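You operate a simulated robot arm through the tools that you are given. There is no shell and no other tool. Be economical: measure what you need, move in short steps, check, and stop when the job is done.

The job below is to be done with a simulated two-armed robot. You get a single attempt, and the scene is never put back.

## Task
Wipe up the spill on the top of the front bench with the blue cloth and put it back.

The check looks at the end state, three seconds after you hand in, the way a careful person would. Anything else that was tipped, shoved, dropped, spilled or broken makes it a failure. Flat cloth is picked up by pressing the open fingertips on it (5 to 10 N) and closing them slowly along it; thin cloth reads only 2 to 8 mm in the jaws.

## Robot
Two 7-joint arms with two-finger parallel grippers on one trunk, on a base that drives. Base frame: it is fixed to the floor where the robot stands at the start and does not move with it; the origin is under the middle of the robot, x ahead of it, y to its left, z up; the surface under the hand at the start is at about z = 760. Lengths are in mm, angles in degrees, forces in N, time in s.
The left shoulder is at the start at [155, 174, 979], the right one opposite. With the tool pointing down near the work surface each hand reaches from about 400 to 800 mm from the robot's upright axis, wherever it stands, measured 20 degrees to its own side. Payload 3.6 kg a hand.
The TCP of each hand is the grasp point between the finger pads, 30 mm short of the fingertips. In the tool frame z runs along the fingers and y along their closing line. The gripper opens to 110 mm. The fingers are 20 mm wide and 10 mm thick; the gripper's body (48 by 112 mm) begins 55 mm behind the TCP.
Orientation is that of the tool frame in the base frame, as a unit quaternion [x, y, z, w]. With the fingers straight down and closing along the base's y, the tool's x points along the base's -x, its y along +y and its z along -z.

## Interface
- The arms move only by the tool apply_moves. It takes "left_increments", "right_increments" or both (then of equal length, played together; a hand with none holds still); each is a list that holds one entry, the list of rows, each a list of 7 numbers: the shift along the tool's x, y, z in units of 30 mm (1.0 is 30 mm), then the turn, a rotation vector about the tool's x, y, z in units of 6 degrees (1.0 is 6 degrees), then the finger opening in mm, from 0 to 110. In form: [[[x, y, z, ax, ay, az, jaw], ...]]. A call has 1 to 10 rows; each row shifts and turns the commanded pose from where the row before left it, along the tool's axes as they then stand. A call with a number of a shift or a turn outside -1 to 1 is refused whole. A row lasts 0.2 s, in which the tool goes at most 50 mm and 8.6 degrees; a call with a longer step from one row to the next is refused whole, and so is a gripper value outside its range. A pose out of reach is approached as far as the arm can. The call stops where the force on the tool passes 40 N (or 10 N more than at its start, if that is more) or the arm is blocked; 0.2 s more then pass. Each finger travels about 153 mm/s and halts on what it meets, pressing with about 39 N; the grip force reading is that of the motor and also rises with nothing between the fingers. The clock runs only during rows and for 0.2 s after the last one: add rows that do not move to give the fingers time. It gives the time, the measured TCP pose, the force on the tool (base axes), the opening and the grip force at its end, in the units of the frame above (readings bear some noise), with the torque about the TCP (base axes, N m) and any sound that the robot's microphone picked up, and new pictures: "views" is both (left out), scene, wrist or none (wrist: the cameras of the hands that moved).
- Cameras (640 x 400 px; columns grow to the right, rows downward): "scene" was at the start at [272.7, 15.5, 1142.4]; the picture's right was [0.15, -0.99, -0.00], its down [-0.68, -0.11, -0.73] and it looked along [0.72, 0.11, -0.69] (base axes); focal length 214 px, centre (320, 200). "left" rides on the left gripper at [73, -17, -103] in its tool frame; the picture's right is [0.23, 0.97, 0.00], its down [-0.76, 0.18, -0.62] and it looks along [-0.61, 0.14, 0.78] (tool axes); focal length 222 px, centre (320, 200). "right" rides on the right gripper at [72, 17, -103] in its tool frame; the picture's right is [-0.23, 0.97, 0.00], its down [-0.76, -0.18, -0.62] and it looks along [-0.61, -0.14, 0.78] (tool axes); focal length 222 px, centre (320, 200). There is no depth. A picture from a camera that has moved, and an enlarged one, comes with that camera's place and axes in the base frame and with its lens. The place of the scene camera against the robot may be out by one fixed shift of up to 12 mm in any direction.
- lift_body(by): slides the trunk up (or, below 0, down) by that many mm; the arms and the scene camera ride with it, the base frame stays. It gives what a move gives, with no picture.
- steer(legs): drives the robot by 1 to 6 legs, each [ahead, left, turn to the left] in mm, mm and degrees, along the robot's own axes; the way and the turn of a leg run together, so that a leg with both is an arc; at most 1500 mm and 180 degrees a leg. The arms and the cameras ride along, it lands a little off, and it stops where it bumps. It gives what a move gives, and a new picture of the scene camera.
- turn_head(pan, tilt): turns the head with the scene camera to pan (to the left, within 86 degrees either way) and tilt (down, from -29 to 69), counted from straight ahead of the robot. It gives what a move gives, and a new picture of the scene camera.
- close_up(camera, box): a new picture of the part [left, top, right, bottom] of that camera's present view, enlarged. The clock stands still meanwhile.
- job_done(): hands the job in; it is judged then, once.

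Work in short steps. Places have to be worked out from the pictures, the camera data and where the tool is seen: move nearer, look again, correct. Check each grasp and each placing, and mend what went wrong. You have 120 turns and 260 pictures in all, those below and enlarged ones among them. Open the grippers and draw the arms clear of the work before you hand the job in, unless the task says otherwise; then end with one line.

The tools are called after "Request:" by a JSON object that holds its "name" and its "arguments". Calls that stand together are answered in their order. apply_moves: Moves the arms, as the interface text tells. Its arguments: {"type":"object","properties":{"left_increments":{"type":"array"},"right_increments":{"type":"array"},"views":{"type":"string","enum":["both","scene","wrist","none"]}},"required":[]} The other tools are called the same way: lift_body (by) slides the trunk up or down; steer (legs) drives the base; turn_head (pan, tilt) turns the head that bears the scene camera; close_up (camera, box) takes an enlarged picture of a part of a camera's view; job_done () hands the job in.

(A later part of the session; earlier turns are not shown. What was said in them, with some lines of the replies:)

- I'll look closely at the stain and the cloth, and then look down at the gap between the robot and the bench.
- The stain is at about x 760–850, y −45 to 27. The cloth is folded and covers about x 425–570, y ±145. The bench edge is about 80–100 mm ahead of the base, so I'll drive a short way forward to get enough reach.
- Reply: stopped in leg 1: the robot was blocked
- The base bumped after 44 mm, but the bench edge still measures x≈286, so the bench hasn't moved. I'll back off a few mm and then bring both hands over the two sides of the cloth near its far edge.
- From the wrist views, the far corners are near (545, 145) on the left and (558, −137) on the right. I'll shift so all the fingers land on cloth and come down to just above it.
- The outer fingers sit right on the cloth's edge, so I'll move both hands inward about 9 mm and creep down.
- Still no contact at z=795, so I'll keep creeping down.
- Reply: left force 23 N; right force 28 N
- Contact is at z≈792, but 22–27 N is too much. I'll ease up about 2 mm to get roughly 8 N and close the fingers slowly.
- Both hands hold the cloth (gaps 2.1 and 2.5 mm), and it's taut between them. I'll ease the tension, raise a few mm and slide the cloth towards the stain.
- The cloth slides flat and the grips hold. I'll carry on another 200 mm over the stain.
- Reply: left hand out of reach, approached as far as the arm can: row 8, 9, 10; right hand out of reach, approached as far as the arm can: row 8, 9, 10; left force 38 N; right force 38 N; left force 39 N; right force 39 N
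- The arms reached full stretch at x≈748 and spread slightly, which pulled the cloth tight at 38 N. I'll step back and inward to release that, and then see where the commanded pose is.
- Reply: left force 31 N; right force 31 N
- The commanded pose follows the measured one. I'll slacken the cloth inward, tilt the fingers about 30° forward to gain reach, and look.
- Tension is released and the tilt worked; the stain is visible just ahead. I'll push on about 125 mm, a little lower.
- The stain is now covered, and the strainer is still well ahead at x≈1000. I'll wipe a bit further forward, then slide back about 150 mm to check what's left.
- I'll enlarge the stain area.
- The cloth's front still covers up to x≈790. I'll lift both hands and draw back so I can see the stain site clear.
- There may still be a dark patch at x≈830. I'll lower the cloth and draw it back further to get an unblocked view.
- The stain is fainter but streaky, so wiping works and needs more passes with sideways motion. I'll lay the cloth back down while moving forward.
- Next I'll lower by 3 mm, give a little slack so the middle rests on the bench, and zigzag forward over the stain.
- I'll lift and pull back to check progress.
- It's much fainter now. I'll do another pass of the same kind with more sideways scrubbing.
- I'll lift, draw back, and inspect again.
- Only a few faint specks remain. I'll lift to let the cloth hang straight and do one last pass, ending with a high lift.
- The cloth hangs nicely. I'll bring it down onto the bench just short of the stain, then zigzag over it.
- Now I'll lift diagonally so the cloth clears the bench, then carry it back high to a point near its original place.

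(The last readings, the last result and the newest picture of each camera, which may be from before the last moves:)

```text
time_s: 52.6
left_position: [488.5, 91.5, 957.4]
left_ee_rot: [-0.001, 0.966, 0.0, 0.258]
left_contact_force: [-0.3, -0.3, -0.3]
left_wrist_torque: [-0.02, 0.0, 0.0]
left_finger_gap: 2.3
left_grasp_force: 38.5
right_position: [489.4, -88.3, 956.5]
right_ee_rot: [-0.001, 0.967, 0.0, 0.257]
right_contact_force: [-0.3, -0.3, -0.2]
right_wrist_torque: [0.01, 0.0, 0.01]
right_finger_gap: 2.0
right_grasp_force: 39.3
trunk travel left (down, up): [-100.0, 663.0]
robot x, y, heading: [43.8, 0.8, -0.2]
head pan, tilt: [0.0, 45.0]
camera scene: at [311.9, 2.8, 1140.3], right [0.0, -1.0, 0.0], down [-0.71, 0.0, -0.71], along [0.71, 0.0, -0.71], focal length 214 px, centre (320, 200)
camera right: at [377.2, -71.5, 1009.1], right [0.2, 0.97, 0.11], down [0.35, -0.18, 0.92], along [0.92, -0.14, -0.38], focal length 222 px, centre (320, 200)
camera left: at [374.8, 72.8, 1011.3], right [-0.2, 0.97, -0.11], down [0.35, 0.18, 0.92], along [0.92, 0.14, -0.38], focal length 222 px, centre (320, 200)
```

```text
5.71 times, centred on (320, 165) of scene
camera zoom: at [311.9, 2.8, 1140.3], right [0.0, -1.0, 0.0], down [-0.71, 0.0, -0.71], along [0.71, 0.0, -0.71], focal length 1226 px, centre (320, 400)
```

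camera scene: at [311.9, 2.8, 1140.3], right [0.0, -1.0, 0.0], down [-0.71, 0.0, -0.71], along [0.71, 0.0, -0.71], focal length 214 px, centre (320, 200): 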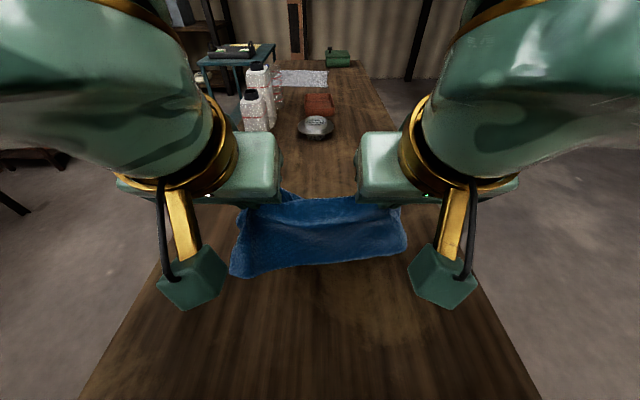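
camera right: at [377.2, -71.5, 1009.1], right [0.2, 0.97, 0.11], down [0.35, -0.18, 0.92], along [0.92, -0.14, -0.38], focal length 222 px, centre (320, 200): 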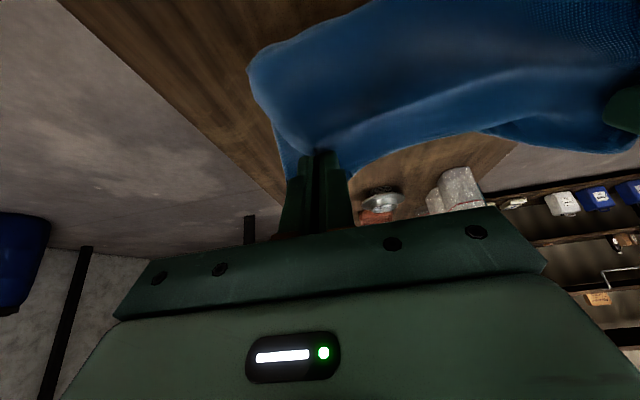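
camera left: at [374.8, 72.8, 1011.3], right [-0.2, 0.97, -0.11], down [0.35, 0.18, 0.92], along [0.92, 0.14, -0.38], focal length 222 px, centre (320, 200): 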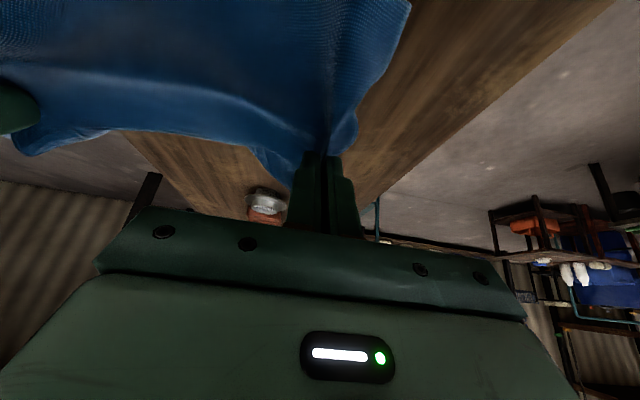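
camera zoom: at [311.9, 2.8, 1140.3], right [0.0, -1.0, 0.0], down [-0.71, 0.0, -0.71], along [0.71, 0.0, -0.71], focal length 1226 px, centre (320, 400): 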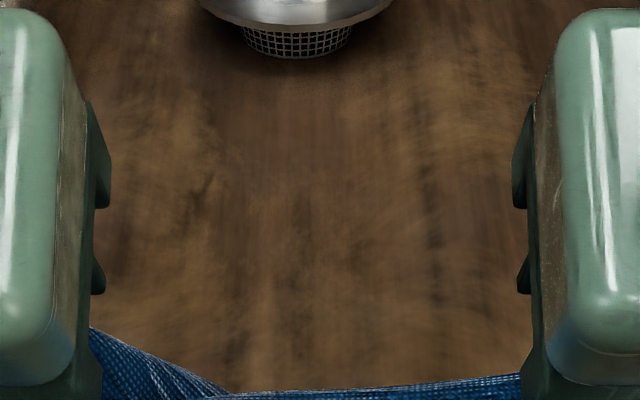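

The stain site is clean. I'll turn the hands upright and move back so the hanging near edge is over its original place.

Request:
{"name": "apply_moves", "arguments": {"left_increments": [[[0, 0, 0, 0, 1, 0, 0], [0, 0, 0, 0, 1, 0, 0], [0, 0, 0, 0, 1, 0, 0], [0, 0, 0, 0, 1, 0, 0], [0, 0, 0, 0, 1, 0, 0], [0.6, 0.1, 0.3, 0, 0, 0, 0], [0.6, 0, 0.3, 0, 0, 0, 0], [0.6, 0, 0.3, 0, 0, 0, 0], [0, 0, 0, 0, 0, 0, 0], [0, 0, 0, 0, 0, 0, 0]]], "right_increments": [[[0, 0, 0, 0, 1, 0, 0], [0, 0, 0, 0, 1, 0, 0], [0, 0, 0, 0, 1, 0, 0], [0, 0, 0, 0, 1, 0, 0], [0, 0, 0, 0, 1, 0, 0], [0.6, -0.05, 0.3, 0, 0, 0, 0], [0.6, 0, 0.3, 0, 0, 0, 0], [0.6, 0, 0.3, 0, 0, 0, 0], [0, 0, 0, 0, 0, 0, 0], [0, 0, 0, 0, 0, 0, 0]]]}}

Request:
{"name": "turn_head", "arguments": {"pan": 0, "tilt": 66}}

```text
time_s: 54.8
left_position: [435.8, 93.5, 929.7]
left_ee_rot: [-0.001, 1.0, -0.001, -0.002]
left_contact_force: [-0.3, -0.8, -0.3]
left_wrist_torque: [-0.01, -0.02, -0.01]
left_finger_gap: 2.2
left_grasp_force: 38.4
right_position: [435.5, -88.8, 927.6]
right_ee_rot: [0.0, 1.0, 0.0, -0.002]
right_contact_force: [0.7, 0.7, -0.1]
right_wrist_torque: [-0.02, 0.01, 0.01]
right_finger_gap: 2.0
right_grasp_force: 39.3
trunk travel left (down, up): [-100.0, 663.0]
robot x, y, heading: [44.4, -1.3, 0.1]
head pan, tilt: [0.0, 45.0]
camera scene: at [312.4, 2.8, 1140.1], right [0.0, -1.0, 0.0], down [-0.71, 0.0, -0.71], along [0.71, 0.0, -0.71], focal length 214 px, centre (320, 200)
camera right: at [365.5, -72.5, 1031.4], right [0.23, 0.97, 0.0], down [0.76, -0.18, 0.62], along [0.6, -0.14, -0.78], focal length 222 px, centre (320, 200)
camera left: at [363.4, 75.9, 1034.4], right [-0.23, 0.97, 0.0], down [0.76, 0.18, 0.62], along [0.6, 0.14, -0.78], focal length 222 px, centre (320, 200)
```

scene: 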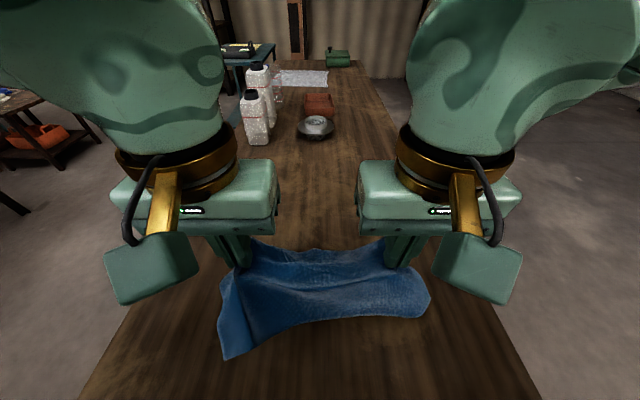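
right: 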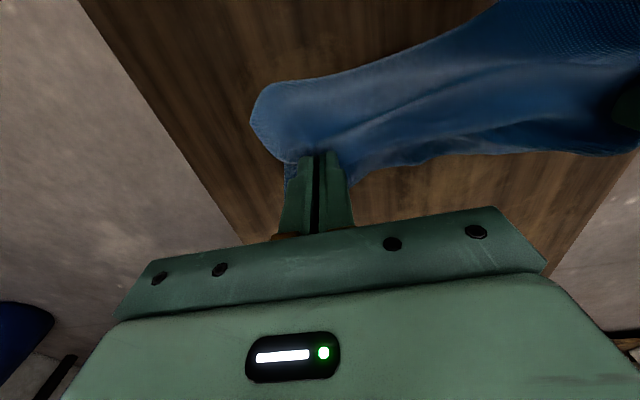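
left: 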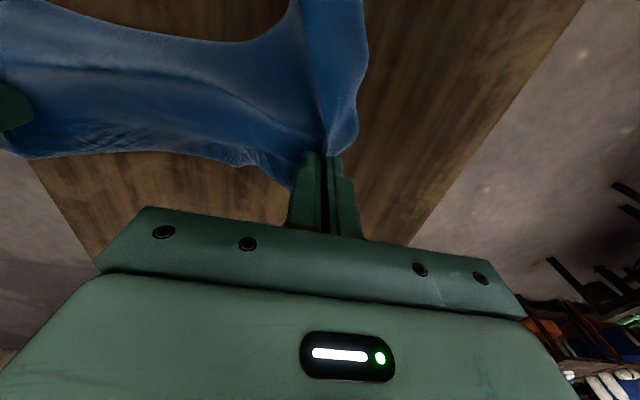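

```text
time_s: 55.6
left_position: [435.2, 93.4, 928.7]
left_ee_rot: [-0.002, 1.0, -0.002, -0.001]
left_contact_force: [-0.1, -1.3, -0.5]
left_wrist_torque: [0.01, -0.02, 0.0]
left_finger_gap: 2.0
left_grasp_force: 39.1
right_position: [435.3, -89.2, 928.5]
right_ee_rot: [0.0, 1.0, 0.001, -0.002]
right_contact_force: [0.3, -0.1, 0.0]
right_wrist_torque: [-0.01, 0.0, 0.01]
right_finger_gap: 2.1
right_grasp_force: 39.6
trunk travel left (down, up): [-100.0, 663.0]
robot x, y, heading: [43.0, -0.2, 0.1]
head pan, tilt: [0.0, 66.0]
camera scene: at [290.6, 2.8, 1114.1], right [0.0, -1.0, 0.0], down [-0.91, 0.0, -0.41], along [0.41, 0.0, -0.91], focal length 214 px, centre (320, 200)
```

scene: 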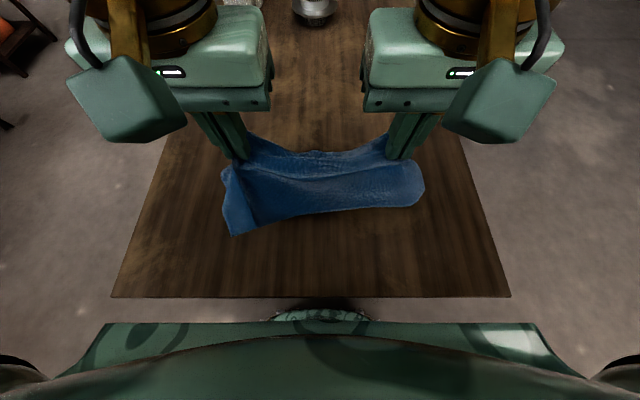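

I'll lower while moving forward so the near edge lands first and the cloth lays out flat.

Request:
{"name": "apply_moves", "arguments": {"left_increments": [[[0, 0, 0.5, 0, 0, 0, 0], [-0.2, 0, 0.5, 0, 0, 0, 0], [-0.3, 0, 0.5, 0, 0, 0, 0], [-0.33, 0, 0.5, 0, 0, 0, 0], [-0.33, 0, 0.5, 0, 0, 0, 0], [-0.33, 0, 0.5, 0, 0, 0, 0], [-0.33, 0, 0.5, 0, 0, 0, 0], [-0.33, 0.03, 0.5, 0, 0, 0, 0], [-0.33, 0.03, 0.3, 0, 0, 0, 0], [-0.33, 0.03, 0.1, 0, 0, 0, 0]]], "right_increments": [[[0, 0, 0.5, 0, 0, 0, 0], [-0.2, 0, 0.5, 0, 0, 0, 0], [-0.3, 0, 0.5, 0, 0, 0, 0], [-0.33, 0, 0.5, 0, 0, 0, 0], [-0.33, 0, 0.5, 0, 0, 0, 0], [-0.33, 0, 0.5, 0, 0, 0, 0], [-0.33, 0, 0.5, 0, 0, 0, 0], [-0.33, -0.03, 0.5, 0, 0, 0, 0], [-0.33, -0.03, 0.3, 0, 0, 0, 0], [-0.33, -0.03, 0.1, 0, 0, 0, 0]]]}}

```text
time_s: 57.8
left_position: [520.3, 95.9, 797.3]
left_ee_rot: [-0.001, 1.0, -0.001, -0.001]
left_contact_force: [-1.8, -4.8, 1.3]
left_wrist_torque: [-0.16, 0.01, -0.02]
left_finger_gap: 2.4
left_grasp_force: 39.3
right_position: [520.9, -91.9, 796.2]
right_ee_rot: [-0.001, 1.0, 0.001, -0.002]
right_contact_force: [-0.4, 4.0, 0.9]
right_wrist_torque: [0.12, 0.0, -0.07]
right_finger_gap: 2.1
right_grasp_force: 38.9
trunk travel left (down, up): [-100.0, 663.0]
robot x, y, heading: [38.7, -1.1, -0.4]
head pan, tilt: [0.0, 66.0]
camera scene: at [290.3, 2.8, 1114.1], right [0.0, -1.0, 0.0], down [-0.91, 0.0, -0.41], along [0.41, 0.0, -0.91], focal length 214 px, centre (320, 200)
camera right: at [449.2, -75.3, 898.9], right [0.23, 0.97, 0.0], down [0.76, -0.18, 0.62], along [0.6, -0.14, -0.78], focal length 222 px, centre (320, 200)
camera left: at [447.8, 78.7, 901.7], right [-0.23, 0.97, 0.0], down [0.76, 0.18, 0.62], along [0.6, 0.14, -0.78], focal length 222 px, centre (320, 200)
```

scene: 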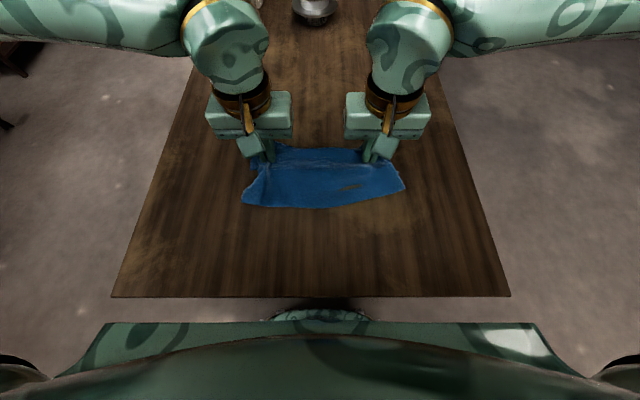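
right: 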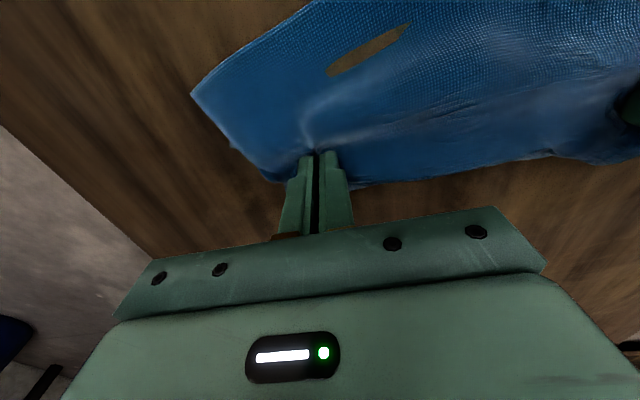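
left: 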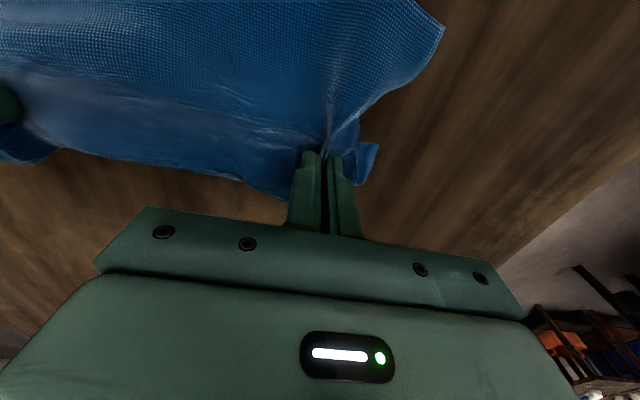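

The cloth is laid out about where it was (x≈435–567). I'll lower a touch, open the fingers gently and lift straight up.

Request:
{"name": "apply_moves", "arguments": {"left_increments": [[[0, 0, 0.07, 0, 0, 0, 0], [0, 0, 0, 0, 0, 0, 6], [0, 0, 0, 0, 0, 0, 12], [0, 0, 0, 0, 0, 0, 20], [0, 0, 0, 0, 0, 0, 28], [0, 0, -0.2, 0, 0, 0, 28], [0, 0, -0.4, 0, 0, 0, 28], [0, 0, -0.8, 0, 0, 0, 28], [0, 0, -1, 0, 0, 0, 28], [0, 0, -1, 0, 0, 0, 28]]], "right_increments": [[[0, 0, 0.07, 0, 0, 0, 0], [0, 0, 0, 0, 0, 0, 6], [0, 0, 0, 0, 0, 0, 12], [0, 0, 0, 0, 0, 0, 20], [0, 0, 0, 0, 0, 0, 28], [0, 0, -0.2, 0, 0, 0, 28], [0, 0, -0.4, 0, 0, 0, 28], [0, 0, -0.8, 0, 0, 0, 28], [0, 0, -1, 0, 0, 0, 28], [0, 0, -1, 0, 0, 0, 28]]]}}

```text
time_s: 60.0
left_position: [520.4, 95.5, 897.9]
left_ee_rot: [-0.002, 1.0, 0.0, -0.002]
left_contact_force: [0.0, -0.4, 0.4]
left_wrist_torque: [0.01, -0.03, -0.02]
left_finger_gap: 27.9
left_grasp_force: 0.1
right_position: [519.0, -91.8, 895.6]
right_ee_rot: [0.0, 1.0, 0.0, -0.001]
right_contact_force: [0.0, -0.1, 0.0]
right_wrist_torque: [-0.02, -0.01, 0.01]
right_finger_gap: 28.1
right_grasp_force: 0.0
trunk travel left (down, up): [-100.0, 663.0]
robot x, y, heading: [44.3, 1.9, -0.2]
head pan, tilt: [0.0, 66.0]
camera scene: at [289.9, 2.8, 1114.3], right [0.0, -1.0, 0.0], down [-0.91, 0.0, -0.41], along [0.41, 0.0, -0.91], focal length 214 px, centre (320, 200)
camera right: at [448.7, -75.3, 999.3], right [0.23, 0.97, 0.0], down [0.76, -0.18, 0.62], along [0.61, -0.14, -0.78], focal length 222 px, centre (320, 200)
camera left: at [448.2, 78.5, 1002.0], right [-0.23, 0.97, 0.0], down [0.76, 0.18, 0.62], along [0.6, 0.14, -0.78], focal length 222 px, centre (320, 200)
```

scene: 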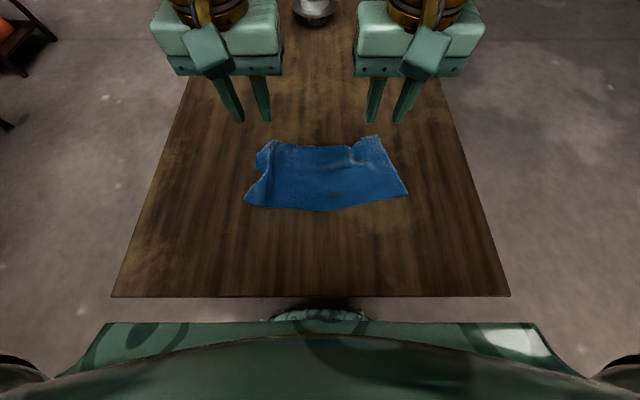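
right: 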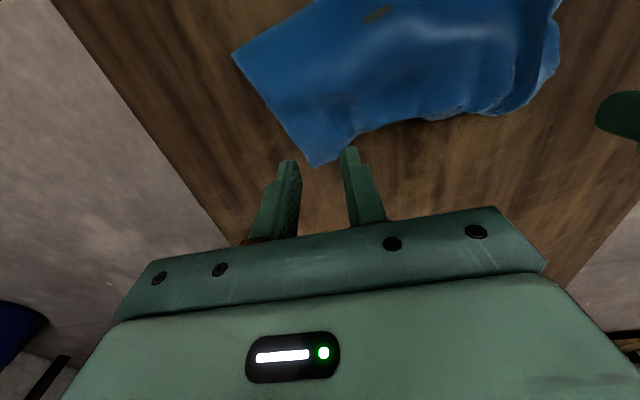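
left: 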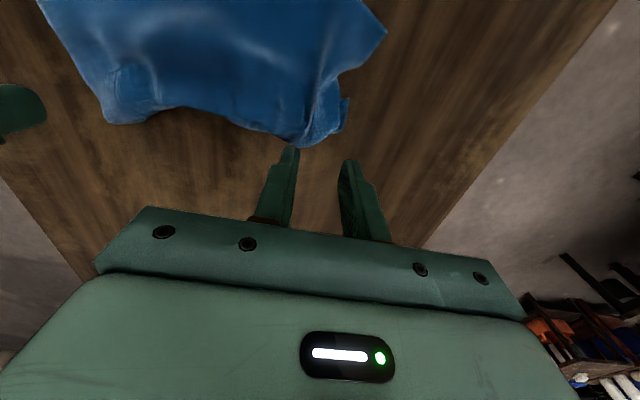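

The cloth is back in its place, released and nearly flat. I'll raise and retract the arms, then check the stain area and the other items one last time.

Request:
{"name": "apply_moves", "arguments": {"left_increments": [[[0, 0.3, -1, 0, 0, 0, 50], [0.2, 0.4, -1, 0, 0, 0, 80], [0.6, 0.5, -1, 0, 0, 0, 110], [0.6, 0.5, -1, 0, 0, 0, 110], [0.6, 0.5, 0, 0, 0, 0, 110], [0.6, 0.5, 0, 0, 0, 0, 110], [0.6, 0.3, 0, 0, 0, 0, 110]]], "right_increments": [[[0, -0.3, -1, 0, 0, 0, 50], [0.2, -0.4, -1, 0, 0, 0, 80], [0.6, -0.5, -1, 0, 0, 0, 110], [0.6, -0.5, -1, 0, 0, 0, 110], [0.6, -0.5, 0, 0, 0, 0, 110], [0.6, -0.5, 0, 0, 0, 0, 110], [0.6, -0.3, 0, 0, 0, 0, 110]]], "views": "none"}}

Request:
{"name": "turn_head", "arguments": {"pan": 0, "tilt": 45}}

Request:
{"name": "close_up", "arguments": {"camera": "scene", "box": [270, 130, 370, 200]}}

Request:
{"name": "close_up", "arguments": {"camera": "scene", "box": [230, 200, 420, 320]}}

```text
time_s: 61.6
left_position: [423.1, 185.2, 1017.9]
left_ee_rot: [-0.002, 1.0, -0.002, -0.002]
left_contact_force: [0.2, 0.6, 0.0]
left_wrist_torque: [0.0, 0.0, 0.02]
left_finger_gap: 110.0
left_grasp_force: 0.0
right_position: [424.1, -180.5, 1017.3]
right_ee_rot: [0.0, 1.0, -0.001, -0.001]
right_contact_force: [-0.8, -0.7, -0.6]
right_wrist_torque: [0.0, -0.03, -0.03]
right_finger_gap: 110.0
right_grasp_force: 0.0
trunk travel left (down, up): [-100.0, 663.0]
robot x, y, heading: [41.5, 0.2, 0.1]
head pan, tilt: [0.0, 66.0]
```

```text
time_s: 62.4
left_position: [425.1, 184.6, 1017.9]
left_ee_rot: [-0.001, 1.0, 0.0, -0.002]
left_contact_force: [0.9, -0.2, 0.9]
left_wrist_torque: [0.02, 0.03, 0.01]
left_finger_gap: 109.9
left_grasp_force: 0.0
right_position: [425.5, -181.3, 1016.6]
right_ee_rot: [0.0, 1.0, 0.0, -0.001]
right_contact_force: [0.2, 0.6, 0.3]
right_wrist_torque: [0.0, -0.01, 0.0]
right_finger_gap: 110.2
right_grasp_force: 0.0
trunk travel left (down, up): [-100.0, 663.0]
robot x, y, heading: [37.7, -1.3, -0.2]
head pan, tilt: [0.0, 45.0]
camera scene: at [312.3, 2.8, 1140.1], right [0.0, -1.0, 0.0], down [-0.71, 0.0, -0.71], along [0.71, 0.0, -0.71], focal length 214 px, centre (320, 200)
```

scene: 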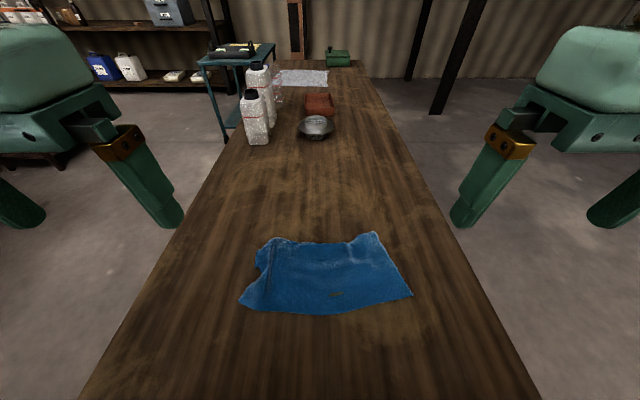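

```text
5.71 times, centred on (320, 165) of scene
camera zoom: at [312.3, 2.8, 1140.1], right [0.0, -1.0, 0.0], down [-0.71, 0.0, -0.71], along [0.71, 0.0, -0.71], focal length 1226 px, centre (320, 400)
```

zoom: 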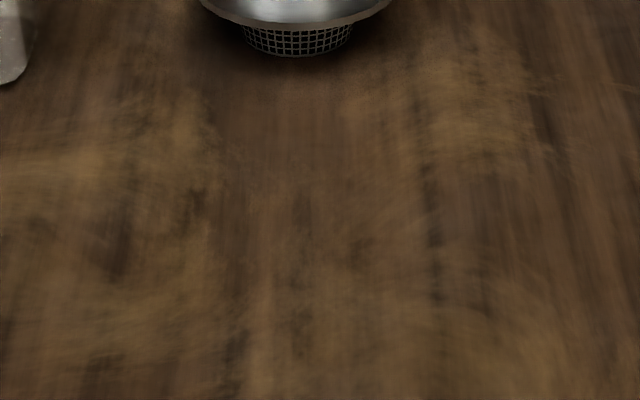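

```text
3.33 times, centred on (325, 260) of scene
camera zoom: at [312.3, 2.8, 1140.1], right [0.0, -1.0, 0.0], down [-0.71, 0.0, -0.71], along [0.71, 0.0, -0.71], focal length 715 px, centre (303, 0)
```

zoom: 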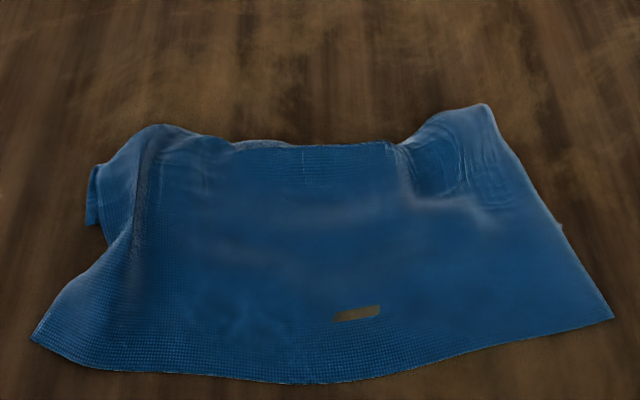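

The spill is gone, the cloth is back in its place, nothing else has been moved, and both grippers are open and clear. I'm handing it in.

Request:
{"name": "job_done", "arguments": {}}

```text
The job is handed in.
```

I wiped up the spill with the blue cloth and put the cloth back where it was, a little wrinkled; the close-up showed no stain left, and nothing else on the bench looked moved.
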